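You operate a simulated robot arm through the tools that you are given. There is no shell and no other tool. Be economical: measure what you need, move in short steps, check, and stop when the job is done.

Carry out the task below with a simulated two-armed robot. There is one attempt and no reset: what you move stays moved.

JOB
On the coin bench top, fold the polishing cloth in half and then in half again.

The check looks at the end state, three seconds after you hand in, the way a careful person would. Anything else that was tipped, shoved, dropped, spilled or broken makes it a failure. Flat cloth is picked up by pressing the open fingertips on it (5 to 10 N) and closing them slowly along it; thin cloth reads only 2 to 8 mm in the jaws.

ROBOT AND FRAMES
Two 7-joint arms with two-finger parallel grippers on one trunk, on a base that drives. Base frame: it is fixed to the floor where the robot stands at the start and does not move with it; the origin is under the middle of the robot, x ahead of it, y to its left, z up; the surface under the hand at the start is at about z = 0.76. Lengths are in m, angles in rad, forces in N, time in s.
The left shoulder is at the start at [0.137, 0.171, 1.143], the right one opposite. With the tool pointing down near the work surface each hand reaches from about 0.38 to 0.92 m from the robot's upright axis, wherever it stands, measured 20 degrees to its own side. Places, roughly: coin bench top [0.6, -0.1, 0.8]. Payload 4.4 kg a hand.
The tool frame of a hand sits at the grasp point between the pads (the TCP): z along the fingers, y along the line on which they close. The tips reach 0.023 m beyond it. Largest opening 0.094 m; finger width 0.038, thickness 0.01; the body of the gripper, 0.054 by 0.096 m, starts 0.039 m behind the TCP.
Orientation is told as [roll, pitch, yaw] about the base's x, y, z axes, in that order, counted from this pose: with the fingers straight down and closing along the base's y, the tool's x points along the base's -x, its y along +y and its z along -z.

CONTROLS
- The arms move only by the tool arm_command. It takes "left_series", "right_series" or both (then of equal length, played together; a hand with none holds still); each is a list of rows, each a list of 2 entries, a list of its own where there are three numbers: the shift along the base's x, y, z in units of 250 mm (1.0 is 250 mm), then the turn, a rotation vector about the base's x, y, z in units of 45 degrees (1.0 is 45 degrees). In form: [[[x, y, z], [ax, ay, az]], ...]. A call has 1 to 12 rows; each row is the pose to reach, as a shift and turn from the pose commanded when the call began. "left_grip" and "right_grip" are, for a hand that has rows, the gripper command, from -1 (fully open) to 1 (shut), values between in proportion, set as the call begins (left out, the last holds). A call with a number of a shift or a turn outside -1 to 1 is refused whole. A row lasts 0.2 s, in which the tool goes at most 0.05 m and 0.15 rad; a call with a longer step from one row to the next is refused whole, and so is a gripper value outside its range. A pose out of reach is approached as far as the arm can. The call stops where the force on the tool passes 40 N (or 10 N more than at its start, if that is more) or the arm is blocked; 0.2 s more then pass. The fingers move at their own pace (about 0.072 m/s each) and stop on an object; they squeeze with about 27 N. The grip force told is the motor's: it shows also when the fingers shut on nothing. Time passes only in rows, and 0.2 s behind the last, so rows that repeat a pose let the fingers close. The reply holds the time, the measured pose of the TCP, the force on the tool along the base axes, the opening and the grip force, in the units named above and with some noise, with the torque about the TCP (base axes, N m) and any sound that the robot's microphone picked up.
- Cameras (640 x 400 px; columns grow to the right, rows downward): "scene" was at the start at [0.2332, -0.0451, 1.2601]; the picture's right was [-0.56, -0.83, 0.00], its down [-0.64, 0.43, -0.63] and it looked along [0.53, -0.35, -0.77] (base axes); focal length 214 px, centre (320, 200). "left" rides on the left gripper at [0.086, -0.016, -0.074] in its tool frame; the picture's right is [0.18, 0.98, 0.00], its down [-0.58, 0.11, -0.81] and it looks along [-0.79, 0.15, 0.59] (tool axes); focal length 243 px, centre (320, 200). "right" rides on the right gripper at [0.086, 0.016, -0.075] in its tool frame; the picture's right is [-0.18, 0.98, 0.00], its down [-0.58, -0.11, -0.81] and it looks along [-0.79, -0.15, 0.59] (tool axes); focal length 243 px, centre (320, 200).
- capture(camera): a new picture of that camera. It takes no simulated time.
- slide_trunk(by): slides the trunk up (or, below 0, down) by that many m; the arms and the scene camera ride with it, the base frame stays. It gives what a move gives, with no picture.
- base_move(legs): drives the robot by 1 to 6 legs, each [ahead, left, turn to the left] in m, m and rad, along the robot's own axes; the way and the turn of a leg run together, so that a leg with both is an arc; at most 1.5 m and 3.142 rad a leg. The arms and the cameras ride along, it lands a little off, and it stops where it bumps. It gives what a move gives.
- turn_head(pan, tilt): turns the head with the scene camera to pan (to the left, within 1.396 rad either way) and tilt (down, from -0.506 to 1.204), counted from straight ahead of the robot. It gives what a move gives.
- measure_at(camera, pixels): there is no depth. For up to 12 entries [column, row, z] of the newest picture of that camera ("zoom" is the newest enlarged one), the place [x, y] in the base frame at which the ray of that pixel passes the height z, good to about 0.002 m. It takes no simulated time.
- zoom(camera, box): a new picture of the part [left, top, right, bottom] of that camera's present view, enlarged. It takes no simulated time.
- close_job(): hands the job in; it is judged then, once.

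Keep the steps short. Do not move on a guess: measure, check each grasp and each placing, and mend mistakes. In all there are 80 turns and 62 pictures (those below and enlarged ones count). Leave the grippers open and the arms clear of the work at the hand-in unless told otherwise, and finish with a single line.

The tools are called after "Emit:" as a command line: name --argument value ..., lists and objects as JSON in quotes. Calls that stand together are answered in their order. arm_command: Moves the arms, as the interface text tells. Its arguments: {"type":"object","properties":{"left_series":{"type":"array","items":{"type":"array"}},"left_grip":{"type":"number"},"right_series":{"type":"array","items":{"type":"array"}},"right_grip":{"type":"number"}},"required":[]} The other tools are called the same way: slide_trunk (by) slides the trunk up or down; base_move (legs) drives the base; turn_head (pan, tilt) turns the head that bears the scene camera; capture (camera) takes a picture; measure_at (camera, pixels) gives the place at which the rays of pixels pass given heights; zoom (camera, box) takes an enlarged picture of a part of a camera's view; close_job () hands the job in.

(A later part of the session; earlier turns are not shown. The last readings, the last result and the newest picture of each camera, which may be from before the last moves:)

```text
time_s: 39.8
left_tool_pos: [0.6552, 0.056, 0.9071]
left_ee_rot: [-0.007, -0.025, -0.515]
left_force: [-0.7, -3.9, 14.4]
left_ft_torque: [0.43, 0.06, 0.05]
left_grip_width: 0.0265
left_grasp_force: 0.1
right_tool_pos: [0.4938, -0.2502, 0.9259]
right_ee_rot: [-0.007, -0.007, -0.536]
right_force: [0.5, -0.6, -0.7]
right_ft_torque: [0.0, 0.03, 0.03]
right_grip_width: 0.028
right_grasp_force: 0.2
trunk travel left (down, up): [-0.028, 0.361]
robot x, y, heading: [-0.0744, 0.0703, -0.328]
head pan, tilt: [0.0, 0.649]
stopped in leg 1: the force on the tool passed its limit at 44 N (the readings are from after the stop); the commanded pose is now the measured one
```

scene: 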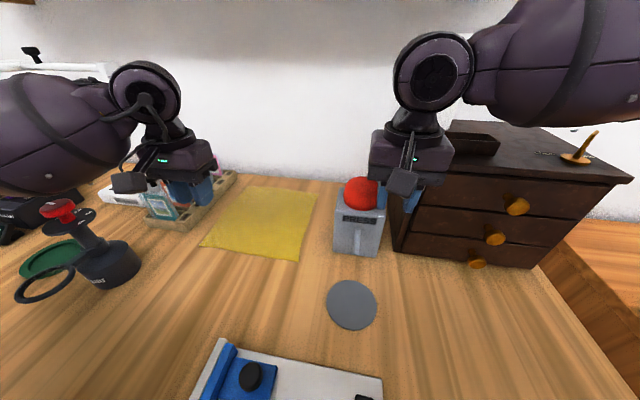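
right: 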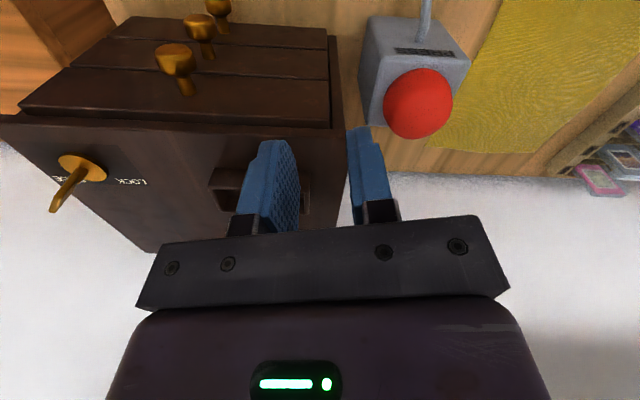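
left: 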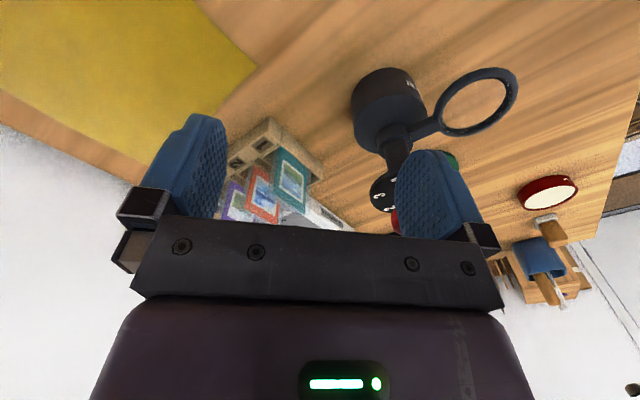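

That was my mistake: the arm command was refused but the base still turned, and the left hand touched something. I'll look right away.

Emit:
capture --camera "scene"

Emit:
capture --camera "left"

```text
40 pictures are left
```

scene: 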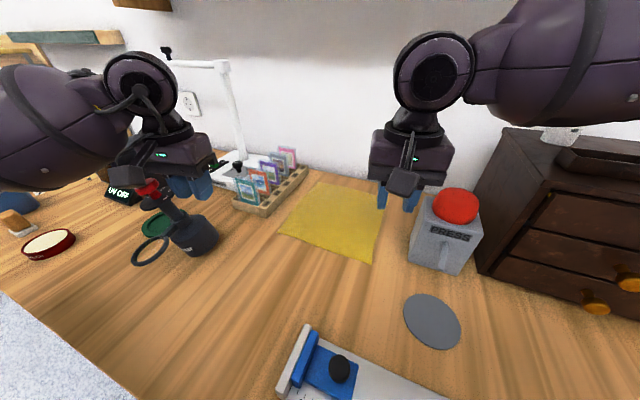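

```text
39 pictures are left
```

left: 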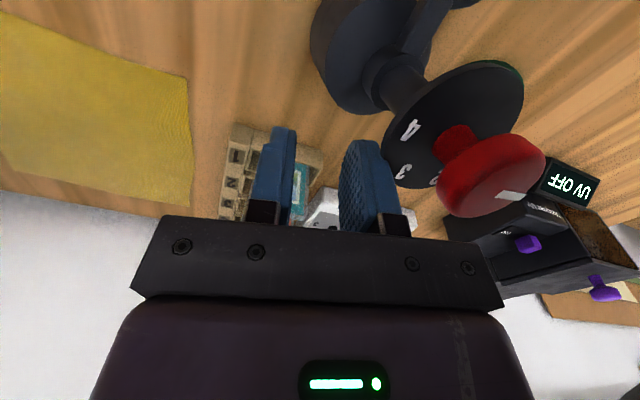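

The outer finger of the left hand is resting on the black dial of the magnifier stand. The stand looks upright. I'll lift straight up, gently, then back off to the right.

Emit:
arm_command --left_series '[[[0, 0, 0.06], [0, 0, 0]], [[0, -0.02, 0.14], [0, 0, 0]], [[0, -0.1, 0.25], [0, 0, 0]], [[0, -0.25, 0.33], [0, 0, 0]], [[0, -0.4, 0.4], [0, 0, 0]]]'

Emit:
capture --camera "scene"

```text
time_s: 41.0
left_tool_pos: [0.6544, -0.0435, 1.0036]
left_ee_rot: [-0.007, -0.02, -0.515]
left_force: [0.0, 1.1, 0.3]
left_ft_torque: [0.02, -0.01, -0.01]
left_grip_width: 0.0283
left_grasp_force: 0.1
right_tool_pos: [0.4948, -0.2504, 0.9264]
right_ee_rot: [-0.006, -0.007, -0.536]
right_force: [-0.2, -0.3, -0.4]
right_ft_torque: [0.0, -0.01, 0.0]
right_grip_width: 0.0285
right_grasp_force: 0.1
trunk travel left (down, up): [-0.028, 0.361]
robot x, y, heading: [-0.0753, 0.0668, -0.329]
head pan, tilt: [0.0, 0.649]
```

```text
38 pictures are left
```

scene: 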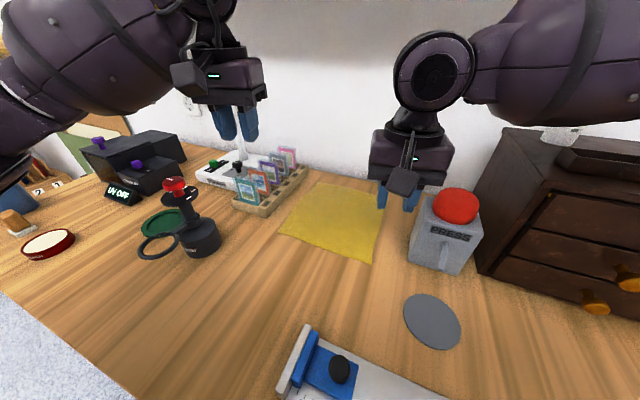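

The stand is standing upright. I'll check that it hasn't shifted: from the first picture I work out that the front foot of its base was at about [0.635, 0.07].

Emit:
zoom --camera "scene" --box '[120, 160, 280, 260]'

Emit:
measure_at --camera "scene" --pixels '[[203, 258, 0.76], [185, 245, 0.76], [222, 240, 0.76], [140, 250, 0.76], [178, 180, 0.88]]'

```text
4.00 times, centred on (200, 210) of scene
```

zoom: 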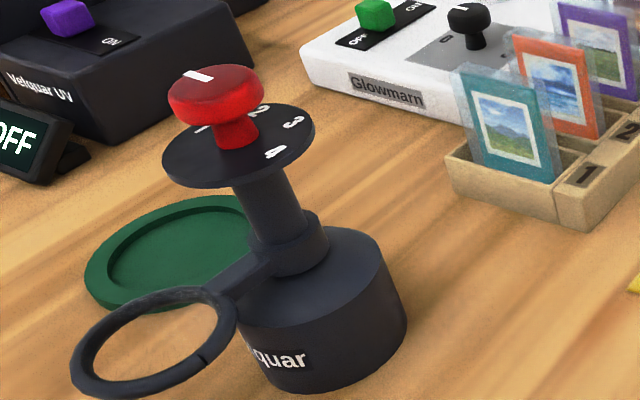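

```text
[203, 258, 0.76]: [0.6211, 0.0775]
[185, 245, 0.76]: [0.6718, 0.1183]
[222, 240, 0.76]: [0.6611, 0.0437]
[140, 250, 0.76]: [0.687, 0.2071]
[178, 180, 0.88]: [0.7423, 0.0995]
```

Emit:
measure_at --camera "scene" --pixels '[[158, 245.5, 0.8], [274.5, 214, 0.76], [282, 235, 0.76], [318, 183, 0.76], [386, 197, 0.76], [374, 263, 0.76]]'

```text
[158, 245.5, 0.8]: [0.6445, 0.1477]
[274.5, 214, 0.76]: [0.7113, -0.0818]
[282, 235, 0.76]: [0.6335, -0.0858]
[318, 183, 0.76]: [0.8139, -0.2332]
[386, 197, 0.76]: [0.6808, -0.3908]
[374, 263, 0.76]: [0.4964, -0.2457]
```

I'll compare with the picture taken just before that turn. The camera-to-robot geometry is identical, so old pixels measured now and rotated by the turn give the old places. I'm including cloth corner C as a control.

Emit:
measure_at --camera "scene" --pixels '[[45, 285, 0.8], [112, 289, 0.76], [298, 261, 0.76], [318, 193, 0.76], [14, 290, 0.8], [77, 277, 0.8]]'

Emit:
capture --camera "scene"

```text
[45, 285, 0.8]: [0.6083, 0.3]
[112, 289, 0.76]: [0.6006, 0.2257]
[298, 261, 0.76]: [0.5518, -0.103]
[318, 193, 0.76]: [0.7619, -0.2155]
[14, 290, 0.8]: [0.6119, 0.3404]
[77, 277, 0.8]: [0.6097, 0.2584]
```

```text
36 pictures are left
```

scene: 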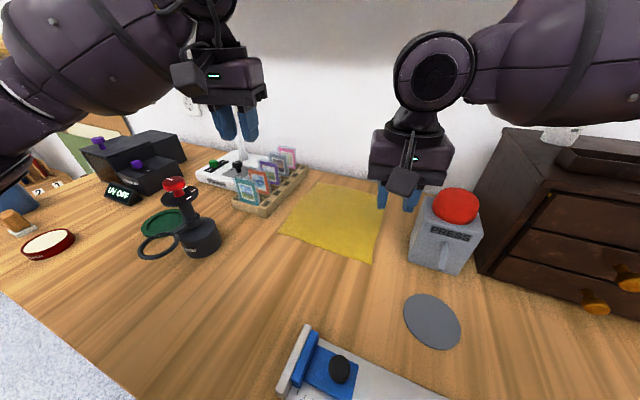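

The control corner C checks out. The stand sits within about 9 mm of where it was, which is close to the pixel error, and it is upright. Now I'll pull both hands in as a separate, checked step before any turning.

Emit:
arm_command --left_series '[[[-0.13, -0.05, 0], [0, 0, 0]], [[-0.26, -0.1, 0], [0, 0, 0]], [[-0.4, -0.15, 0], [0, 0, 0]], [[-0.536, -0.22, 0], [0, 0, 0]]]' --right_series '[[[0, 0, 0.1], [0, 0, 0]], [[-0.06, -0.06, 0.2], [0, 0, 0]], [[-0.12, -0.12, 0.2], [0, 0, 0]], [[-0.18, -0.2, 0.2], [0, 0, 0]]]'

```text
time_s: 42.0
left_tool_pos: [0.523, -0.103, 1.0048]
left_ee_rot: [-0.007, -0.021, -0.517]
left_force: [-0.3, 0.1, 1.0]
left_ft_torque: [0.0, -0.03, 0.01]
left_grip_width: 0.0281
left_grasp_force: 0.0
right_tool_pos: [0.448, -0.2999, 0.9763]
right_ee_rot: [-0.005, -0.009, -0.536]
right_force: [-1.1, 0.0, -0.2]
right_ft_torque: [0.03, 0.01, -0.01]
right_grip_width: 0.0283
right_grasp_force: 0.0
trunk travel left (down, up): [-0.028, 0.361]
robot x, y, heading: [-0.0743, 0.0638, -0.327]
head pan, tilt: [0.0, 0.649]
```

Both hands are in and high. Now I'll turn left 0.275 rad to heading of about -0.05.

Emit:
base_move --legs '[[0, 0, 0.275]]'

```text
time_s: 43.3
left_tool_pos: [0.5464, 0.0643, 1.0038]
left_ee_rot: [-0.006, -0.021, -0.247]
left_force: [-0.2, 0.7, 0.5]
left_ft_torque: [0.0, 0.02, -0.01]
left_grip_width: 0.0283
left_grasp_force: 0.0
right_tool_pos: [0.5278, -0.1474, 0.9761]
right_ee_rot: [-0.005, -0.008, -0.268]
right_force: [0.7, 0.0, -0.1]
right_ft_torque: [0.02, -0.02, 0.03]
right_grip_width: 0.0281
right_grasp_force: 0.1
trunk travel left (down, up): [-0.028, 0.361]
robot x, y, heading: [-0.0734, 0.0657, -0.061]
head pan, tilt: [0.0, 0.649]
```

Now I'll hover again: right hand over C [0.527, -0.228], left hand over D [0.637, -0.108], yaw -0.741, z of about 0.88.

Emit:
arm_command --left_series '[[[0.06, -0.115, 0], [0, 0.005, -0.105]], [[0.12, -0.23, 0], [0, 0.01, -0.21]], [[0.18, -0.345, -0.08], [0, 0.015, -0.315]], [[0.24, -0.46, -0.18], [0, 0.02, -0.42]], [[0.3, -0.575, -0.3], [0, 0.025, -0.525]], [[0.364, -0.688, -0.4], [0, 0.027, -0.629]], [[0.364, -0.688, -0.49], [0, 0.027, -0.629]]]' --right_series '[[[0, -0.1, 0], [0, 0, -0.1]], [[0, -0.2, 0], [0, 0, -0.2]], [[0, -0.324, 0], [0, 0, -0.3]], [[0, -0.324, -0.1], [0, 0, -0.4]], [[0, -0.324, -0.2], [0, 0, -0.5]], [[0, -0.324, -0.3], [0, 0, -0.602]], [[0, -0.324, -0.385], [0, 0, -0.602]]]'

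Emit:
turn_head --pan -0.35 --tilt 0.75

Emit:
zoom --camera "scene" --box '[160, 100, 480, 300]'

```text
time_s: 44.9
left_tool_pos: [0.6394, -0.109, 0.8813]
left_ee_rot: [-0.018, -0.002, -0.741]
left_force: [-0.5, 0.2, 0.2]
left_ft_torque: [-0.01, 0.01, -0.02]
left_grip_width: 0.0282
left_grasp_force: 0.1
right_tool_pos: [0.5302, -0.2284, 0.8806]
right_ee_rot: [-0.004, -0.007, -0.74]
right_force: [-0.3, -0.2, 0.3]
right_ft_torque: [-0.01, 0.04, 0.01]
right_grip_width: 0.0282
right_grasp_force: 0.1
trunk travel left (down, up): [-0.028, 0.361]
robot x, y, heading: [-0.0758, 0.0663, -0.064]
head pan, tilt: [0.0, 0.649]
```

```text
time_s: 45.7
left_tool_pos: [0.6392, -0.1091, 0.8821]
left_ee_rot: [-0.015, -0.002, -0.742]
left_force: [0.5, -0.2, 0.0]
left_ft_torque: [0.01, 0.0, 0.01]
left_grip_width: 0.0284
left_grasp_force: 0.1
right_tool_pos: [0.5293, -0.2285, 0.8808]
right_ee_rot: [-0.005, -0.005, -0.74]
right_force: [0.6, -0.7, -0.2]
right_ft_torque: [0.0, 0.02, 0.01]
right_grip_width: 0.0284
right_grasp_force: 0.0
trunk travel left (down, up): [-0.028, 0.361]
robot x, y, heading: [-0.0784, 0.0677, -0.062]
head pan, tilt: [-0.351, 0.75]
```

```text
2.00 times, centred on (320, 200) of scene
```

zoom: 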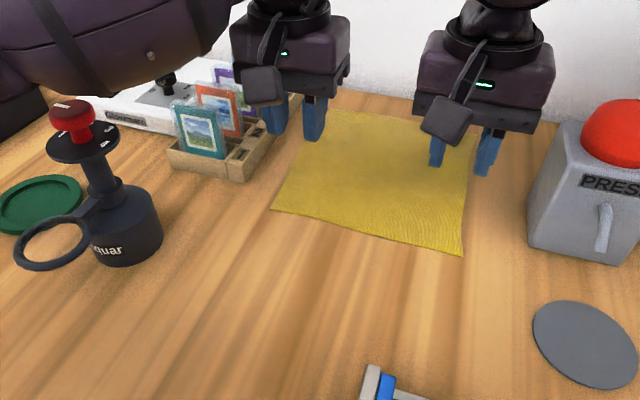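

No warnings, and both hands hover correctly. I'll confirm the near corners in this view before pressing down.

Emit:
measure_at --camera "zoom" --pixels '[[271, 208, 0.76], [462, 255, 0.76], [480, 125, 0.76]]'

Emit:
arm_command --left_series '[[[-0.008, 0.004, -0.12], [0.02, 0, 0]], [[-0.008, 0.004, -0.24], [0.02, 0, 0]], [[-0.008, 0.004, -0.34], [0.02, 0, 0]]]' --right_series '[[[-0.01, 0, -0.12], [0, 0, 0]], [[-0.01, 0, -0.24], [0, 0, 0]], [[-0.01, 0, -0.34], [0, 0, 0]]]'

```text
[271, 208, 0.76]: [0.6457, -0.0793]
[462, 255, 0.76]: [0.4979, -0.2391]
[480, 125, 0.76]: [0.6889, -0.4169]
```

```text
time_s: 46.5
left_tool_pos: [0.634, -0.113, 0.8125]
left_ee_rot: [0.005, -0.01, -0.747]
left_force: [0.3, -0.1, 0.0]
left_ft_torque: [0.04, 0.0, -0.01]
left_grip_width: 0.0282
left_grasp_force: 0.1
right_tool_pos: [0.52, -0.2307, 0.8034]
right_ee_rot: [0.004, -0.014, -0.741]
right_force: [0.0, -0.2, 0.5]
right_ft_torque: [-0.03, 0.03, 0.02]
right_grip_width: 0.0282
right_grasp_force: 0.2
trunk travel left (down, up): [-0.028, 0.361]
robot x, y, heading: [-0.0745, 0.0693, -0.067]
head pan, tilt: [-0.351, 0.75]
```

There's a slight backward lean again, about 0.01 rad. I'll check where the elbows are against the shelf.

Emit:
turn_head --pan -0.9 --tilt 0.1

Emit:
capture --camera "scene"

```text
time_s: 47.6
left_tool_pos: [0.6379, -0.1081, 0.7974]
left_ee_rot: [-0.005, 0.01, -0.742]
left_force: [0.1, 0.9, 0.3]
left_ft_torque: [0.04, 0.02, 0.01]
left_grip_width: 0.0282
left_grasp_force: 0.1
right_tool_pos: [0.5246, -0.2284, 0.795]
right_ee_rot: [-0.006, -0.007, -0.741]
right_force: [-0.4, 0.3, 0.2]
right_ft_torque: [-0.01, 0.03, 0.01]
right_grip_width: 0.0283
right_grasp_force: 0.1
trunk travel left (down, up): [-0.028, 0.361]
robot x, y, heading: [-0.0723, 0.0663, -0.06]
head pan, tilt: [-0.901, 0.099]
```

```text
34 pictures are left
```

scene: 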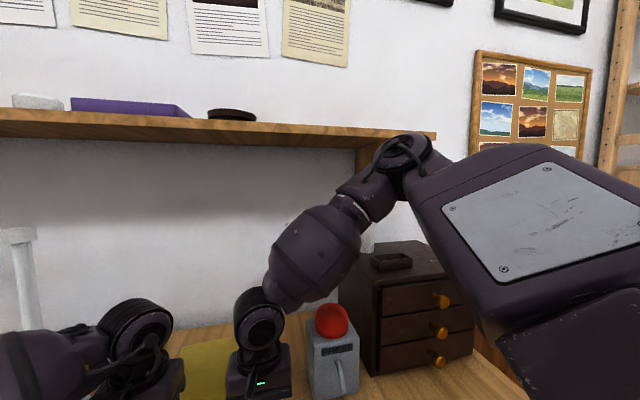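

The lean was a passing wobble. Both hands have settled at z of about 0.796 and the elbow is clear. Now I'll press down in small steps with the jaws at 28 mm.

Emit:
arm_command --left_series '[[[0, 0, -0.02], [0, 0, 0]], [[0, 0, -0.035], [0, 0, 0]], [[0, 0, -0.045], [0, 0, 0]], [[0, 0, -0.052], [0, 0, 0]], [[0, 0, -0.052], [0, 0, 0]]]' --right_series '[[[0, 0, -0.02], [0, 0, 0]], [[0, 0, -0.03], [0, 0, 0]], [[0, 0, -0.04], [0, 0, 0]], [[0, 0, -0.045], [0, 0, 0]], [[0, 0, -0.045], [0, 0, 0]]]'

```text
time_s: 48.8
left_tool_pos: [0.6376, -0.1086, 0.785]
left_ee_rot: [-0.006, 0.009, -0.741]
left_force: [-1.0, 0.7, 0.7]
left_ft_torque: [0.04, -0.02, -0.02]
left_grip_width: 0.0282
left_grasp_force: 0.0
right_tool_pos: [0.5258, -0.2284, 0.7844]
right_ee_rot: [-0.005, -0.009, -0.74]
right_force: [0.1, -0.3, 1.3]
right_ft_torque: [0.03, 0.04, 0.02]
right_grip_width: 0.0283
right_grasp_force: 0.1
trunk travel left (down, up): [-0.028, 0.361]
robot x, y, heading: [-0.0751, 0.0657, -0.061]
head pan, tilt: [-0.901, 0.099]
```

No contact force yet, so I'll press a few millimetres further.

Emit:
arm_command --left_series '[[[0, 0, -0.006], [0, 0, 0]], [[0, 0, -0.012], [0, 0, 0]], [[0, 0, -0.016], [0, 0, 0]], [[0, 0, -0.016], [0, 0, 0]]]' --right_series '[[[0, 0, -0.006], [0, 0, 0]], [[0, 0, -0.012], [0, 0, 0]], [[0, 0, -0.016], [0, 0, 0]], [[0, 0, -0.016], [0, 0, 0]]]'

```text
time_s: 50.0
left_tool_pos: [0.6359, -0.1081, 0.7835]
left_ee_rot: [-0.003, 0.003, -0.741]
left_force: [0.4, 1.3, 10.6]
left_ft_torque: [0.12, -0.19, 0.03]
left_grip_width: 0.0282
left_grasp_force: 0.6
right_tool_pos: [0.5282, -0.2269, 0.7845]
right_ee_rot: [0.002, -0.014, -0.739]
right_force: [-2.7, -3.1, 26.2]
right_ft_torque: [0.05, 0.42, 0.05]
right_grip_width: 0.0284
right_grasp_force: 0.1
trunk travel left (down, up): [-0.028, 0.361]
robot x, y, heading: [-0.0742, 0.0716, -0.064]
head pan, tilt: [-0.901, 0.099]
stopped in row 4 (right hand): the force on the tool passed its limit at 41 N (the readings are from after the stop); the commanded pose is now the measured one
```

Contact on both: left 10.6 N, which is good, and right 26 N, which is too much. I'll ease the right hand up 1.5 mm and start closing gently.

Emit:
arm_command --left_series '[[[0, 0, 0.001], [0, 0, 0]], [[0, 0, 0.001], [0, 0, 0]]]' --right_series '[[[0, 0, 0.005], [0, 0, 0]], [[0, 0, 0.005], [0, 0, 0]]]' --left_grip 0.55 --right_grip 0.55

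```text
time_s: 50.6
left_tool_pos: [0.6342, -0.1091, 0.7832]
left_ee_rot: [-0.006, 0.002, -0.742]
left_force: [-1.4, -1.8, 25.8]
left_ft_torque: [0.2, -0.3, 0.0]
left_grip_width: 0.02
left_grasp_force: 0.0
right_tool_pos: [0.5249, -0.2275, 0.7845]
right_ee_rot: [-0.002, -0.012, -0.74]
right_force: [2.8, 0.5, 11.6]
right_ft_torque: [0.15, 0.05, -0.03]
right_grip_width: 0.0215
right_grasp_force: 0.5
trunk travel left (down, up): [-0.028, 0.361]
robot x, y, heading: [-0.0744, 0.0664, -0.066]
head pan, tilt: [-0.901, 0.099]
```

Now the left reads 26 N and the right 12 N, as the base rocks slightly. I'll ease the left up about 1.2 mm and keep closing.

Emit:
arm_command --left_series '[[[0, 0, 0.005], [0, 0, 0]], [[0, 0, 0.005], [0, 0, 0]]]' --right_series '[[[0, 0, 0.001], [0, 0, 0]], [[0, 0, 0.001], [0, 0, 0]]]' --left_grip 0.72 --right_grip 0.72

```text
time_s: 51.2
left_tool_pos: [0.6348, -0.108, 0.7845]
left_ee_rot: [-0.005, 0.003, -0.742]
left_force: [4.6, -3.2, 24.5]
left_ft_torque: [0.09, -0.4, -0.04]
left_grip_width: 0.013
left_grasp_force: 0.1
right_tool_pos: [0.5274, -0.2271, 0.7836]
right_ee_rot: [-0.002, -0.01, -0.741]
right_force: [-2.0, 2.6, 14.7]
right_ft_torque: [0.19, 0.09, 0.02]
right_grip_width: 0.0127
right_grasp_force: 0.1
trunk travel left (down, up): [-0.028, 0.361]
robot x, y, heading: [-0.0762, 0.0691, -0.066]
head pan, tilt: [-0.901, 0.099]
```

Emit:
arm_command --left_series '[[[0, 0, 0.004], [0, 0, 0]], [[0, 0, 0.005], [0, 0, 0]], [[0, 0, 0.006], [0, 0, 0]]]' --right_series '[[[0, 0, 0.001], [0, 0, 0]], [[0, 0, 0.002], [0, 0, 0]], [[0, 0, 0.003], [0, 0, 0]]]' --left_grip 1.0 --right_grip 1.0

Emit:
turn_head --pan -0.35 --tilt 0.75

Emit:
zoom --camera "scene" --box '[220, 120, 460, 270]'

```text
time_s: 52.0
left_tool_pos: [0.6337, -0.109, 0.7845]
left_ee_rot: [-0.005, 0.007, -0.741]
left_force: [-0.6, 0.3, 19.8]
left_ft_torque: [-0.08, -0.21, -0.01]
left_grip_width: 0.0008
left_grasp_force: 26.6
right_tool_pos: [0.5272, -0.2284, 0.7854]
right_ee_rot: [-0.001, -0.01, -0.739]
right_force: [5.1, 6.3, 9.6]
right_ft_torque: [0.18, -0.12, -0.04]
right_grip_width: 0.0018
right_grasp_force: 27.1
trunk travel left (down, up): [-0.028, 0.361]
robot x, y, heading: [-0.0748, 0.0672, -0.064]
head pan, tilt: [-0.901, 0.099]
```

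```text
time_s: 53.0
left_tool_pos: [0.634, -0.1071, 0.7837]
left_ee_rot: [-0.005, 0.007, -0.742]
left_force: [-3.7, -0.6, 14.1]
left_ft_torque: [-0.09, -0.09, -0.06]
left_grip_width: 0.001
left_grasp_force: 26.6
right_tool_pos: [0.5256, -0.2274, 0.7837]
right_ee_rot: [-0.002, -0.01, -0.741]
right_force: [4.0, 5.3, 9.2]
right_ft_torque: [0.17, -0.08, 0.02]
right_grip_width: 0.0021
right_grasp_force: 26.9
trunk travel left (down, up): [-0.028, 0.361]
robot x, y, heading: [-0.075, 0.0637, -0.063]
head pan, tilt: [-0.351, 0.75]
```

```text
2.67 times, centred on (340, 195) of scene
```

zoom: 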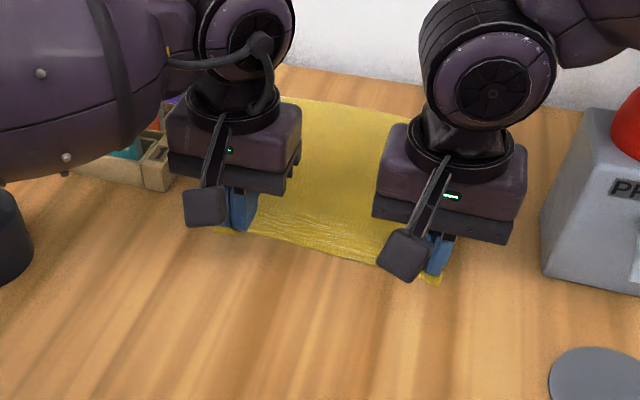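

The left reads 1.0 mm, so it may have missed. The right reads 2.1 mm, which is borderline. I'll lift both 25 mm and look.

Emit:
arm_command --left_series '[[[0, 0, 0.03], [0, 0, 0]], [[0, 0, 0.07], [0, 0, 0]], [[0, 0, 0.1], [0, 0, 0]]]' --right_series '[[[0, 0, 0.03], [0, 0, 0]], [[0, 0, 0.07], [0, 0, 0]], [[0, 0, 0.1], [0, 0, 0]]]'

Emit:
zoom --camera "scene" --box '[220, 120, 460, 270]'

```text
time_s: 53.8
left_tool_pos: [0.6349, -0.1085, 0.8077]
left_ee_rot: [-0.006, 0.008, -0.741]
left_force: [-1.3, -1.8, -0.1]
left_ft_torque: [-0.04, 0.0, -0.03]
left_grip_width: 0.0007
left_grasp_force: 26.5
right_tool_pos: [0.5255, -0.2299, 0.8095]
right_ee_rot: [-0.006, -0.01, -0.74]
right_force: [1.8, 2.2, -0.9]
right_ft_torque: [0.06, -0.03, -0.02]
right_grip_width: 0.0013
right_grasp_force: 26.7
trunk travel left (down, up): [-0.028, 0.361]
robot x, y, heading: [-0.0788, 0.0676, -0.067]
head pan, tilt: [-0.351, 0.75]
```

```text
2.67 times, centred on (340, 195) of scene
```

zoom: 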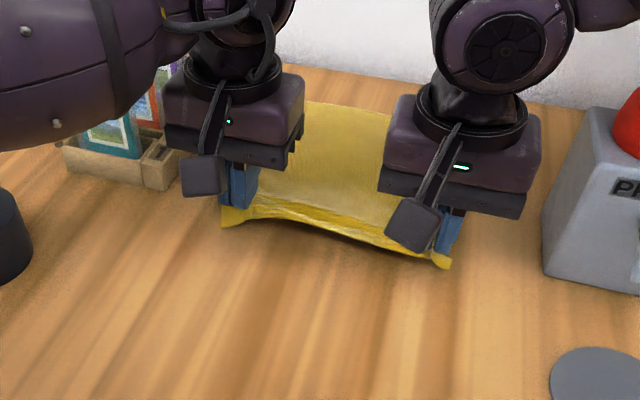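

Both near corners came up and the cloth hangs taut between the hands (about 2.5 N pulling along it). I'll carry the edge through the first quarter arc towards the far side and bring the hands 4 mm closer to each other to relax the pull.

Emit:
arm_command --left_series '[[[0.02, -0.033, 0.055], [0, 0, 0]], [[0.048, -0.066, 0.104], [0, 0, 0]], [[0.085, -0.1, 0.15], [0, 0, 0]], [[0.122, -0.133, 0.184], [0, 0, 0]], [[0.16, -0.167, 0.205], [0, 0, 0]], [[0.196, -0.2, 0.224], [0, 0, 0]], [[0.24, -0.24, 0.23], [0, 0, 0]], [[0.284, -0.282, 0.232], [0, 0, 0]]]' --right_series '[[[0.038, -0.015, 0.055], [0, 0, 0]], [[0.07, -0.042, 0.104], [0, 0, 0]], [[0.107, -0.076, 0.15], [0, 0, 0]], [[0.144, -0.11, 0.184], [0, 0, 0]], [[0.182, -0.143, 0.205], [0, 0, 0]], [[0.218, -0.177, 0.224], [0, 0, 0]], [[0.262, -0.217, 0.23], [0, 0, 0]], [[0.306, -0.258, 0.232], [0, 0, 0]]]'

Emit:
capture --camera "scene"

```text
time_s: 55.6
left_tool_pos: [0.7069, -0.1792, 0.8678]
left_ee_rot: [-0.006, 0.008, -0.741]
left_force: [0.3, -0.6, -0.3]
left_ft_torque: [0.03, 0.0, 0.01]
left_grip_width: 0.0007
left_grasp_force: 26.8
right_tool_pos: [0.6033, -0.2919, 0.8661]
right_ee_rot: [-0.002, -0.009, -0.739]
right_force: [0.3, -0.4, -0.5]
right_ft_torque: [0.0, -0.01, -0.04]
right_grip_width: 0.0017
right_grasp_force: 27.3
trunk travel left (down, up): [-0.028, 0.361]
robot x, y, heading: [-0.0723, 0.069, -0.06]
head pan, tilt: [-0.351, 0.75]
```

```text
31 pictures are left
```

scene: 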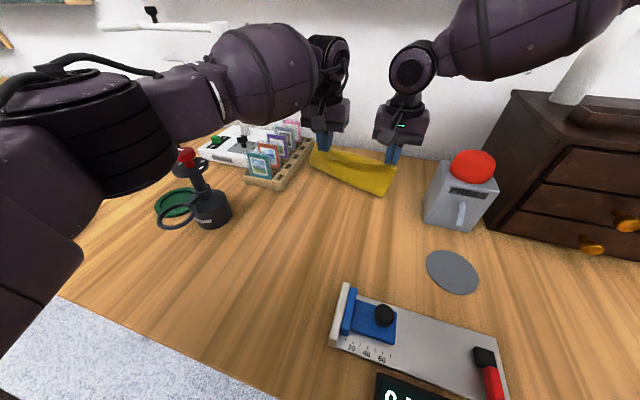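

The near half hangs between the hands above the fold line. Now I'll drive the base 5 cm towards the far side, which is forward-right, and the hands ride along.

Emit:
base_move --legs '[[0.039, -0.032, 0]]'

```text
time_s: 56.5
left_tool_pos: [0.7457, -0.2115, 0.8682]
left_ee_rot: [-0.005, 0.008, -0.743]
left_force: [-0.7, -0.1, -0.2]
left_ft_torque: [0.01, -0.02, -0.01]
left_grip_width: 0.001
left_grasp_force: 27.1
right_tool_pos: [0.64, -0.3257, 0.8653]
right_ee_rot: [-0.004, -0.008, -0.741]
right_force: [0.1, 0.7, -0.1]
right_ft_torque: [0.01, 0.02, -0.03]
right_grip_width: 0.0016
right_grasp_force: 26.8
trunk travel left (down, up): [-0.028, 0.361]
robot x, y, heading: [-0.0367, 0.0356, -0.063]
head pan, tilt: [-0.351, 0.75]
```

That went well. I'll lower both hands 4.5 cm along the arc with a small forward motion.

Emit:
arm_command --left_series '[[[0.01, -0.01, -0.06], [0, 0, 0]], [[0.02, -0.02, -0.12], [0, 0, 0]], [[0.03, -0.027, -0.18], [0, 0, 0]]]' --right_series '[[[0.01, -0.01, -0.06], [0, 0, 0]], [[0.02, -0.02, -0.12], [0, 0, 0]], [[0.03, -0.027, -0.18], [0, 0, 0]]]'

Emit:
base_move --legs '[[0.03, -0.025, 0]]'

Emit:
capture --camera "scene"

```text
time_s: 57.4
left_tool_pos: [0.7529, -0.2177, 0.8215]
left_ee_rot: [-0.005, 0.008, -0.741]
left_force: [-0.6, -1.0, -1.8]
left_ft_torque: [0.03, 0.0, 0.01]
left_grip_width: 0.001
left_grasp_force: 27.1
right_tool_pos: [0.6479, -0.3328, 0.8193]
right_ee_rot: [-0.003, -0.01, -0.741]
right_force: [0.0, -0.4, -0.9]
right_ft_torque: [-0.01, 0.0, -0.01]
right_grip_width: 0.0016
right_grasp_force: 26.9
trunk travel left (down, up): [-0.028, 0.361]
robot x, y, heading: [-0.0385, 0.0328, -0.062]
head pan, tilt: [-0.351, 0.75]
```

```text
time_s: 58.4
left_tool_pos: [0.7809, -0.2458, 0.8257]
left_ee_rot: [-0.003, 0.007, -0.742]
left_force: [0.1, -0.2, -0.4]
left_ft_torque: [0.01, -0.05, 0.01]
left_grip_width: 0.0007
left_grasp_force: 27.1
right_tool_pos: [0.6749, -0.3624, 0.8208]
right_ee_rot: [-0.003, -0.007, -0.743]
right_force: [0.0, -0.1, 0.2]
right_ft_torque: [0.0, -0.01, -0.01]
right_grip_width: 0.0015
right_grasp_force: 27.3
trunk travel left (down, up): [-0.028, 0.361]
robot x, y, heading: [-0.0083, 0.0063, -0.063]
head pan, tilt: [-0.351, 0.75]
stopped in leg 1: the robot was blocked; the commanded pose is now the measured one
```

```text
30 pictures are left
```

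scene: 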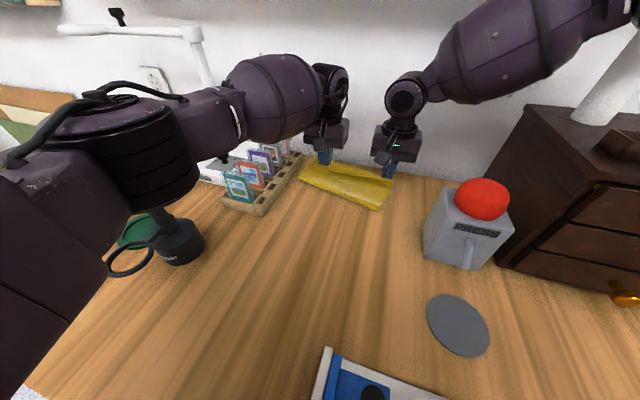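

The base stopped just short ("blocked"), but both hands are within 7 mm of the target. I'll look closely before lowering.

Emit:
zoom --camera "scene" --box '[250, 100, 450, 225]'

```text
3.20 times, centred on (350, 162) of scene
```

zoom: 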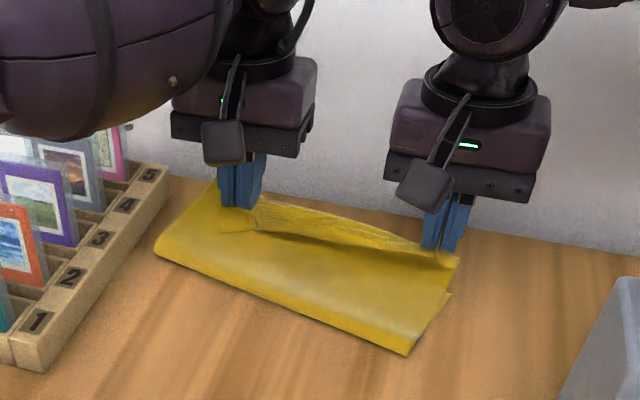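

The near half lies over the far half nicely. I'll lower both hands to z of about 0.79 and the last 6 mm forward.

Emit:
arm_command --left_series '[[[0.01, -0.005, -0.04], [0, 0, 0]], [[0.02, -0.01, -0.08], [0, 0, 0]], [[0.03, -0.015, -0.12], [0, 0, 0]], [[0.03, -0.015, -0.145], [0, 0, 0]]]' --right_series '[[[0.01, -0.005, -0.04], [0, 0, 0]], [[0.02, -0.01, -0.08], [0, 0, 0]], [[0.03, -0.02, -0.11], [0, 0, 0]], [[0.03, -0.02, -0.125], [0, 0, 0]]]'

```text
time_s: 59.4
left_tool_pos: [0.8005, -0.2405, 0.7961]
left_ee_rot: [-0.007, -0.005, -0.721]
left_force: [-7.4, -6.4, -0.2]
left_ft_torque: [-0.17, 0.2, -0.21]
left_grip_width: 0.0008
left_grasp_force: 27.0
right_tool_pos: [0.6842, -0.3663, 0.7872]
right_ee_rot: [-0.003, -0.005, -0.742]
right_force: [8.3, 5.7, 1.9]
right_ft_torque: [0.15, -0.17, -0.08]
right_grip_width: 0.0015
right_grasp_force: 26.8
trunk travel left (down, up): [-0.028, 0.361]
robot x, y, heading: [-0.009, 0.0049, -0.059]
head pan, tilt: [-0.351, 0.75]
```

The left hand drifted about 1 cm outward, so the cloth is pulled tight at 10 N. I'll bring it back inward and down, then read again.

Emit:
arm_command --left_series '[[[-0.02, -0.015, -0.01], [0, 0, 0]], [[-0.045, -0.035, -0.025], [0, 0, -0.01]], [[-0.045, -0.035, -0.025], [0, 0, -0.02]]]'

Emit:
zoom --camera "scene" --box '[250, 100, 450, 225]'

```text
time_s: 60.2
left_tool_pos: [0.7928, -0.2453, 0.7906]
left_ee_rot: [-0.003, -0.007, -0.728]
left_force: [-2.3, -2.2, -0.1]
left_ft_torque: [-0.02, 0.05, -0.06]
left_grip_width: 0.0009
left_grasp_force: 27.2
right_tool_pos: [0.6815, -0.3663, 0.7866]
right_ee_rot: [-0.006, -0.006, -0.745]
right_force: [2.7, 3.0, 0.0]
right_ft_torque: [0.05, -0.05, -0.04]
right_grip_width: 0.0015
right_grasp_force: 27.3
trunk travel left (down, up): [-0.028, 0.361]
robot x, y, heading: [-0.0112, 0.0064, -0.059]
head pan, tilt: [-0.351, 0.75]
```

```text
3.20 times, centred on (350, 162) of scene
```

zoom: 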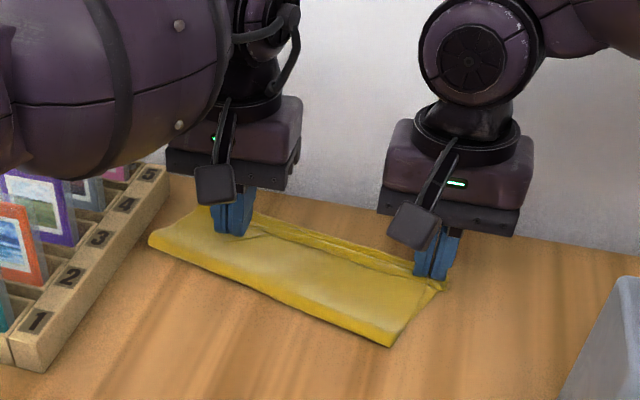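

The fold looks well lined up, and the pull is down to 3 N. I'll release by opening the jaws to about 25 mm only, which keeps clear of the rack.

Emit:
arm_command --left_series '[[[-0.004, -0.004, -0.012], [0, 0, 0]], [[-0.004, -0.004, -0.012], [0, 0, 0]], [[-0.004, -0.004, 0], [0, 0, 0]]]' --right_series '[[[0.004, 0.004, 0], [0, 0, 0]], [[0.004, 0.004, 0], [0, 0, 0]], [[0.004, 0.004, 0], [0, 0, 0]]]' --left_grip 0.45 --right_grip 0.45

Emit:
arm_command --left_series '[[[0, 0, 0.06], [0, 0, 0]], [[0, 0, 0.14], [0, 0, 0]], [[0, 0, 0.24], [0, 0, 0]], [[-0.05, 0.04, 0.34], [0, 0, 0]]]' --right_series '[[[0, 0, 0.06], [0, 0, 0]], [[0, 0, 0.14], [0, 0, 0]], [[0, 0, 0.24], [0, 0, 0]], [[-0.05, 0.04, 0.34], [0, 0, 0]]]'

Emit:
zoom --camera "scene" --box '[250, 100, 450, 225]'

```text
time_s: 61.0
left_tool_pos: [0.79, -0.2455, 0.7862]
left_ee_rot: [-0.003, 0.002, -0.73]
left_force: [1.2, -0.5, 5.7]
left_ft_torque: [-0.17, -0.03, 0.02]
left_grip_width: 0.0256
left_grasp_force: 0.0
right_tool_pos: [0.6838, -0.3652, 0.7865]
right_ee_rot: [-0.004, -0.006, -0.744]
right_force: [1.2, -0.2, -0.5]
right_ft_torque: [-0.02, 0.0, 0.03]
right_grip_width: 0.0259
right_grasp_force: 0.0
trunk travel left (down, up): [-0.028, 0.361]
robot x, y, heading: [-0.0105, 0.0059, -0.067]
head pan, tilt: [-0.351, 0.75]
```

```text
time_s: 62.0
left_tool_pos: [0.76, -0.2515, 0.8679]
left_ee_rot: [-0.008, 0.006, -0.762]
left_force: [0.5, 0.3, 0.5]
left_ft_torque: [-0.05, 0.04, 0.01]
left_grip_width: 0.0258
left_grasp_force: 0.0
right_tool_pos: [0.6707, -0.3556, 0.8707]
right_ee_rot: [-0.005, -0.005, -0.743]
right_force: [0.0, 1.7, 0.0]
right_ft_torque: [-0.01, 0.03, -0.02]
right_grip_width: 0.026
right_grasp_force: 0.0
trunk travel left (down, up): [-0.028, 0.361]
robot x, y, heading: [-0.0125, 0.0028, -0.067]
head pan, tilt: [-0.351, 0.75]
```

```text
3.20 times, centred on (350, 162) of scene
```

zoom: 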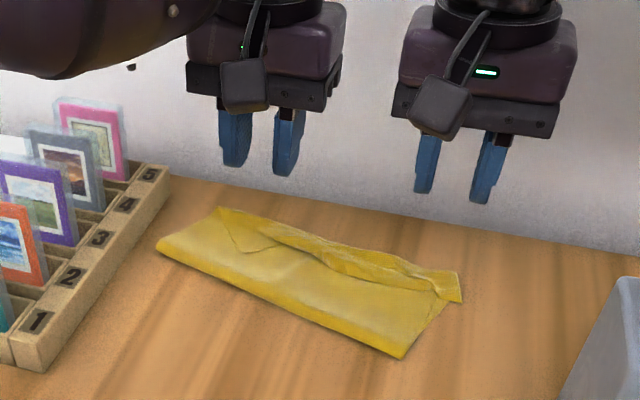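

Fold one is good: the cloth is now a half-width strip. I'll measure the strip's corners to plan fold two.

Emit:
measure_at --camera "zoom" --pixels '[[156, 245, 0.765], [403, 358, 0.765], [462, 301, 0.763], [460, 271, 0.765], [219, 207, 0.763], [280, 302, 0.765], [165, 175, 0.775], [45, 370, 0.76]]'

```text
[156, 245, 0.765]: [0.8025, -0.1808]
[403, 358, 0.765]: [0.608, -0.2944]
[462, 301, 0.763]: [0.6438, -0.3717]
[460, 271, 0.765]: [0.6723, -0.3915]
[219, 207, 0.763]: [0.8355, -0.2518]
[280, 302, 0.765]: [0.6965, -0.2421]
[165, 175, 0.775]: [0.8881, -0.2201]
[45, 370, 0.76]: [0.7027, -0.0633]
```

The left end looks skewed in these numbers. I'll back the base off to the earlier safe spot, with the hands riding along as in the earlier mid-arc pose, and take a closer look.

Emit:
base_move --legs '[[-0.066, 0.058, 0]]'

Emit:
arm_command --left_series '[[[-0.1, 0.06, 0.12], [0, 0, 0]], [[-0.22, 0.1, 0.24], [0, 0, 0]], [[-0.36, 0.14, 0.36], [0, 0, 0]], [[-0.52, 0.16, 0.45], [0, 0, 0]]]' --right_series '[[[-0.05, 0, 0.1], [0, 0, 0]], [[-0.15, 0, 0.2], [0, 0, 0]], [[-0.27, 0, 0.3], [0, 0, 0]], [[-0.4, -0.02, 0.4], [0, 0, 0]]]'

Emit:
zoom --camera "scene" --box '[240, 100, 440, 225]'

```text
time_s: 63.2
left_tool_pos: [0.6981, -0.1876, 0.8645]
left_ee_rot: [-0.005, 0.008, -0.758]
left_force: [0.0, 0.1, 0.3]
left_ft_torque: [0.0, 0.01, -0.01]
left_grip_width: 0.026
left_grasp_force: 0.1
right_tool_pos: [0.6074, -0.2921, 0.8686]
right_ee_rot: [-0.006, -0.005, -0.744]
right_force: [0.0, -1.3, -0.2]
right_ft_torque: [0.0, 0.03, 0.0]
right_grip_width: 0.0259
right_grasp_force: 0.1
trunk travel left (down, up): [-0.028, 0.361]
robot x, y, heading: [-0.0734, 0.07, -0.063]
head pan, tilt: [-0.351, 0.75]
```

```text
time_s: 64.2
left_tool_pos: [0.5696, -0.1496, 0.9752]
left_ee_rot: [-0.004, 0.009, -0.756]
left_force: [0.4, 1.0, 0.8]
left_ft_torque: [0.01, -0.02, -0.01]
left_grip_width: 0.026
left_grasp_force: 0.1
right_tool_pos: [0.5074, -0.3017, 0.9693]
right_ee_rot: [-0.006, -0.005, -0.742]
right_force: [0.6, -0.3, -0.7]
right_ft_torque: [0.01, -0.01, -0.05]
right_grip_width: 0.0257
right_grasp_force: 0.1
trunk travel left (down, up): [-0.028, 0.361]
robot x, y, heading: [-0.0745, 0.0668, -0.067]
head pan, tilt: [-0.351, 0.75]
```

```text
3.20 times, centred on (340, 162) of scene
```

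zoom: 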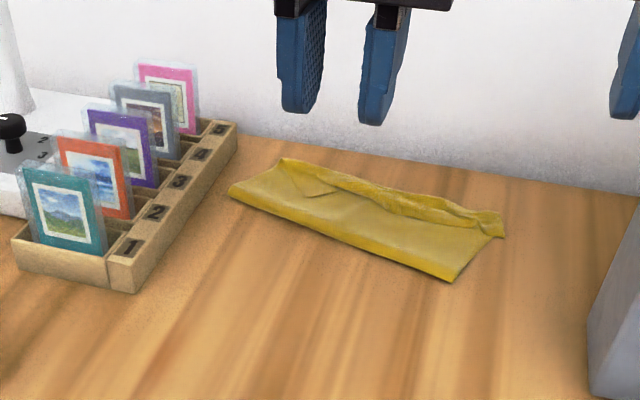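

Emit:
measure_at --camera "zoom" --pixels '[[229, 193, 0.765], [452, 282, 0.765], [504, 236, 0.763], [500, 212, 0.767], [282, 158, 0.765], [340, 187, 0.768], [235, 122, 0.775], [135, 291, 0.76], [340, 240, 0.765]]'

Emit:
zoom --camera "scene" --box '[300, 140, 412, 210]'

```text
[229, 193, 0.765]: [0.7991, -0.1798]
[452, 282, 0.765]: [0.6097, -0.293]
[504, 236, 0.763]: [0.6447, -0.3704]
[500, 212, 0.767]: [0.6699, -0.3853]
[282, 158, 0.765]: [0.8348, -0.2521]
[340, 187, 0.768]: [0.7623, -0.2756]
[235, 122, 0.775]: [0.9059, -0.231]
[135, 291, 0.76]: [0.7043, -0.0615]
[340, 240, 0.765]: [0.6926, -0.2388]
```

```text
5.71 times, centred on (356, 175) of scene
```

zoom: 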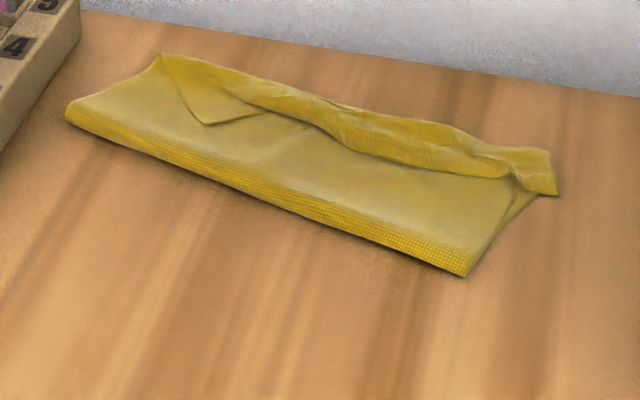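

The strip got skewed a little: the far-left corner is tucked over on top. Folding the right end over onto the left end hides that inside, and the right hand can reach both ends from here. The next grip will straddle the right end so both layers get caught. I'll measure that end precisely.

Emit:
measure_at --camera "zoom" --pixels '[[468, 275, 0.765], [495, 228, 0.765], [515, 190, 0.765], [557, 193, 0.763], [552, 152, 0.765], [66, 112, 0.765], [161, 55, 0.765], [205, 125, 0.767]]'

```text
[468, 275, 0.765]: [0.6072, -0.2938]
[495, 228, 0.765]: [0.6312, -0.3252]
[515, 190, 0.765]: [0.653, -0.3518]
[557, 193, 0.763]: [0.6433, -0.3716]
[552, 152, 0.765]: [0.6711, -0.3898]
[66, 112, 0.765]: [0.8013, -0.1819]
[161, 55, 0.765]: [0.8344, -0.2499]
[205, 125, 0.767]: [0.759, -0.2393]
```

The right end's mid edge is at about (0.636, -0.332). I'll park the left hand out of the way at about [0.45, 0.08] and bring the right hand over the end, yaw -0.95, jaws 50 mm open, down to z of about 0.815.

Emit:
arm_command --left_series '[[[-0.08, 0.15, 0], [0, 0, 0]], [[-0.16, 0.3, 0], [0, 0, 0]], [[-0.24, 0.45, 0], [0, 0, 0]], [[-0.32, 0.6, 0], [0, 0, 0]], [[-0.4, 0.75, 0], [0, 0, 0]], [[-0.48, 0.9, 0], [0, 0, 0]], [[-0.48, 0.9, 0], [0, 0, 0]], [[-0.48, 0.9, 0], [0, 0, 0]]]' --right_series '[[[0.14, -0.026, 0], [0, 0, -0.07]], [[0.28, -0.052, 0], [0, 0, -0.14]], [[0.42, -0.078, 0], [0, 0, -0.21]], [[0.564, -0.104, 0], [0, 0, -0.265]], [[0.564, -0.104, -0.17], [0, 0, -0.265]], [[0.564, -0.104, -0.34], [0, 0, -0.265]], [[0.564, -0.104, -0.5], [0, 0, -0.265]], [[0.564, -0.104, -0.616], [0, 0, -0.265]]]' --right_grip -0.06

Emit:
zoom --camera "scene" --box '[280, 100, 440, 200]'

```text
time_s: 66.0
left_tool_pos: [0.4472, 0.0765, 0.9756]
left_ee_rot: [-0.006, 0.008, -0.757]
left_force: [0.0, -0.4, -0.7]
left_ft_torque: [-0.02, -0.01, -0.01]
left_grip_width: 0.0256
left_grasp_force: 0.2
right_tool_pos: [0.6462, -0.325, 0.8143]
right_ee_rot: [-0.006, -0.004, -0.952]
right_force: [0.2, 0.1, -0.1]
right_ft_torque: [0.02, 0.0, 0.0]
right_grip_width: 0.05
right_grasp_force: 0.0
trunk travel left (down, up): [-0.028, 0.361]
robot x, y, heading: [-0.0759, 0.0695, -0.061]
head pan, tilt: [-0.351, 0.75]
```

```text
4.00 times, centred on (360, 150) of scene
```

zoom: 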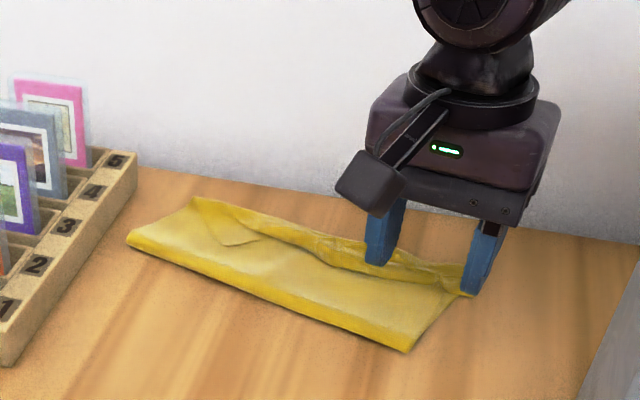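

The right hand straddles the right end well. Now I'll lower it in small steps until it presses.

Emit:
arm_command --right_series '[[[0.008, -0.008, -0.05], [0, 0, 0]], [[0.008, -0.008, -0.09], [0, 0, 0]], [[0.008, -0.008, -0.11], [0, 0, 0]], [[0.008, -0.008, -0.118], [0, 0, 0]], [[0.008, -0.008, -0.123], [0, 0, 0]], [[0.008, -0.008, -0.123], [0, 0, 0]]]'

```text
time_s: 67.4
left_tool_pos: [0.4464, 0.0776, 0.9757]
left_ee_rot: [-0.004, 0.008, -0.756]
left_force: [-0.3, 0.3, -0.2]
left_ft_torque: [-0.01, -0.01, -0.02]
left_grip_width: 0.0261
left_grasp_force: 0.0
right_tool_pos: [0.6495, -0.3255, 0.7848]
right_ee_rot: [-0.007, -0.006, -0.951]
right_force: [-0.4, -0.4, 0.5]
right_ft_torque: [-0.01, 0.0, -0.01]
right_grip_width: 0.0499
right_grasp_force: 0.1
trunk travel left (down, up): [-0.028, 0.361]
robot x, y, heading: [-0.0748, 0.07, -0.061]
head pan, tilt: [-0.351, 0.75]
```

Emit:
arm_command --right_series '[[[0, 0, -0.003], [0, 0, 0]], [[0, 0, -0.006], [0, 0, 0]], [[0, 0, -0.008], [0, 0, 0]], [[0, 0, -0.008], [0, 0, 0]]]' --right_grip 0.15

```text
time_s: 68.4
left_tool_pos: [0.4461, 0.0773, 0.9773]
left_ee_rot: [-0.005, 0.006, -0.757]
left_force: [-0.2, -0.1, 0.4]
left_ft_torque: [0.0, 0.02, -0.02]
left_grip_width: 0.0259
left_grasp_force: 0.1
right_tool_pos: [0.6487, -0.3251, 0.7845]
right_ee_rot: [-0.002, -0.006, -0.952]
right_force: [2.0, -1.5, 11.0]
right_ft_torque: [0.13, -0.31, -0.09]
right_grip_width: 0.04
right_grasp_force: 0.1
trunk travel left (down, up): [-0.028, 0.361]
robot x, y, heading: [-0.0735, 0.0686, -0.06]
head pan, tilt: [-0.351, 0.75]
```

Contact force is 11 N, which is good. I'll keep closing in stages at this height.

Emit:
arm_command --right_series '[[[0, 0, 0], [0, 0, 0]], [[0, 0, 0], [0, 0, 0]]]' --right_grip 0.55

Emit:
arm_command --right_series '[[[0, 0, 0.002], [0, 0, 0]], [[0, 0, 0.004], [0, 0, 0]], [[0, 0, 0.005], [0, 0, 0]]]' --right_grip 1.0

Emit:
arm_command --right_series '[[[0.01, 0.007, 0.05], [0, 0, 0]], [[0.02, 0.014, 0.1], [0, 0, 0]], [[0.03, 0.02, 0.13], [0, 0, 0]]]'

Emit:
zoom --camera "scene" --box '[280, 100, 440, 200]'

```text
time_s: 69.0
left_tool_pos: [0.4451, 0.077, 0.9765]
left_ee_rot: [-0.007, 0.008, -0.758]
left_force: [0.3, -0.3, 0.0]
left_ft_torque: [-0.01, 0.05, 0.0]
left_grip_width: 0.0256
left_grasp_force: 0.0
right_tool_pos: [0.6497, -0.3241, 0.7844]
right_ee_rot: [-0.003, -0.007, -0.951]
right_force: [-0.1, 1.2, 13.4]
right_ft_torque: [0.23, -0.23, 0.02]
right_grip_width: 0.0216
right_grasp_force: 0.5
trunk travel left (down, up): [-0.028, 0.361]
robot x, y, heading: [-0.0742, 0.0693, -0.061]
head pan, tilt: [-0.351, 0.75]
```

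```text
time_s: 69.8
left_tool_pos: [0.4462, 0.0761, 0.9759]
left_ee_rot: [-0.006, 0.008, -0.758]
left_force: [-0.1, 0.1, -0.3]
left_ft_torque: [0.03, -0.04, 0.03]
left_grip_width: 0.0258
left_grasp_force: 0.0
right_tool_pos: [0.6493, -0.3256, 0.7845]
right_ee_rot: [-0.005, -0.005, -0.952]
right_force: [1.0, 2.6, 11.5]
right_ft_torque: [0.18, 0.01, 0.0]
right_grip_width: 0.0023
right_grasp_force: 27.0
trunk travel left (down, up): [-0.028, 0.361]
robot x, y, heading: [-0.0726, 0.0691, -0.062]
head pan, tilt: [-0.351, 0.75]
```

```text
time_s: 70.6
left_tool_pos: [0.4462, 0.0764, 0.9759]
left_ee_rot: [-0.004, 0.009, -0.757]
left_force: [-0.1, 0.2, 0.1]
left_ft_torque: [-0.01, -0.02, 0.0]
left_grip_width: 0.0258
left_grasp_force: 0.1
right_tool_pos: [0.6576, -0.3186, 0.8163]
right_ee_rot: [-0.006, -0.003, -0.951]
right_force: [-0.2, 0.2, 0.7]
right_ft_torque: [-0.05, 0.0, 0.03]
right_grip_width: 0.0025
right_grasp_force: 27.0
trunk travel left (down, up): [-0.028, 0.361]
robot x, y, heading: [-0.0748, 0.0696, -0.06]
head pan, tilt: [-0.351, 0.75]
```

```text
4.00 times, centred on (360, 150) of scene
```

zoom: 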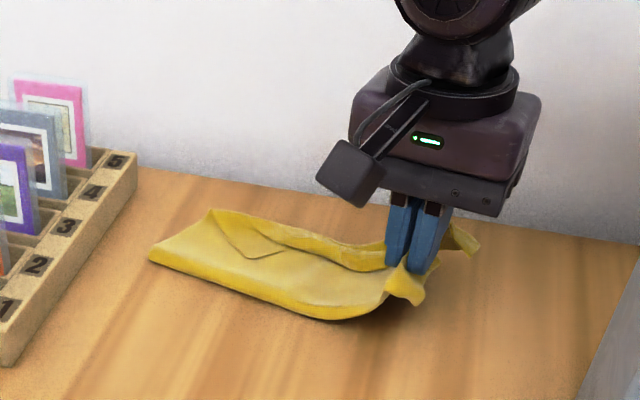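

Both layers of the right end came up (2.5 mm in the jaws), and the strip is following. I'll carry the end over towards the left end through the first part of the arc.

Emit:
arm_command --right_series '[[[0.035, 0.022, 0.04], [0, 0, 0]], [[0.067, 0.043, 0.08], [0, 0, 0]], [[0.135, 0.086, 0.14], [0, 0, 0]], [[0.202, 0.129, 0.18], [0, 0, 0]], [[0.27, 0.172, 0.2], [0, 0, 0]], [[0.337, 0.215, 0.19], [0, 0, 0]], [[0.405, 0.258, 0.15], [0, 0, 0]]]'

Emit:
zoom --camera "scene" --box '[260, 90, 420, 190]'

```text
time_s: 72.2
left_tool_pos: [0.4452, 0.0764, 0.9749]
left_ee_rot: [-0.005, 0.007, -0.757]
left_force: [-0.7, 0.0, 0.9]
left_ft_torque: [0.01, 0.0, 0.01]
left_grip_width: 0.0259
left_grasp_force: 0.0
right_tool_pos: [0.7398, -0.2676, 0.8646]
right_ee_rot: [-0.004, -0.006, -0.952]
right_force: [-0.7, 0.0, -0.4]
right_ft_torque: [0.0, -0.01, 0.0]
right_grip_width: 0.0026
right_grasp_force: 26.6
right hand out of reach, approached as far as the arm can: row 7
trunk travel left (down, up): [-0.028, 0.361]
robot x, y, heading: [-0.0743, 0.0711, -0.058]
head pan, tilt: [-0.351, 0.75]
```

```text
4.00 times, centred on (340, 140) of scene
```

zoom: 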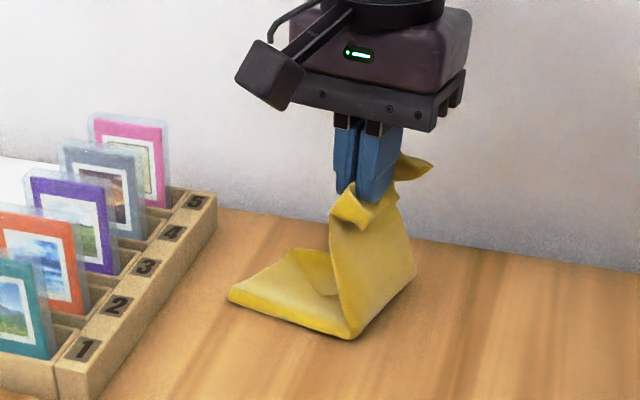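

The fold is forming well, but the right arm is at its reach here. The base can take over the last few centimetres. I'll measure the left end to know how far to go.

Emit:
measure_at --camera "zoom" --pixels '[[228, 294, 0.765], [292, 249, 0.77], [330, 254, 0.77], [352, 338, 0.765], [415, 275, 0.765], [65, 395, 0.76]]'

Emit:
base_move --legs '[[0.03, 0.022, 0]]'

```text
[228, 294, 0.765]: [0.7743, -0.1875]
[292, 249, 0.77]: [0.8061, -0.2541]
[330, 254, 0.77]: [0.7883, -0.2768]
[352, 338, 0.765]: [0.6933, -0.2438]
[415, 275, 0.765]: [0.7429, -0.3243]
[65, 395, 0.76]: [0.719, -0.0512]
```

```text
time_s: 73.1
left_tool_pos: [0.4769, 0.0959, 0.9766]
left_ee_rot: [-0.005, 0.008, -0.758]
left_force: [0.4, 0.0, -0.6]
left_ft_torque: [0.0, -0.01, -0.03]
left_grip_width: 0.0257
left_grasp_force: 0.0
right_tool_pos: [0.7718, -0.2469, 0.8633]
right_ee_rot: [-0.004, -0.004, -0.951]
right_force: [0.5, 1.4, -0.7]
right_ft_torque: [0.04, -0.01, -0.02]
right_grip_width: 0.0024
right_grasp_force: 26.8
trunk travel left (down, up): [-0.028, 0.361]
robot x, y, heading: [-0.0484, 0.0872, -0.063]
head pan, tilt: [-0.351, 0.75]
```

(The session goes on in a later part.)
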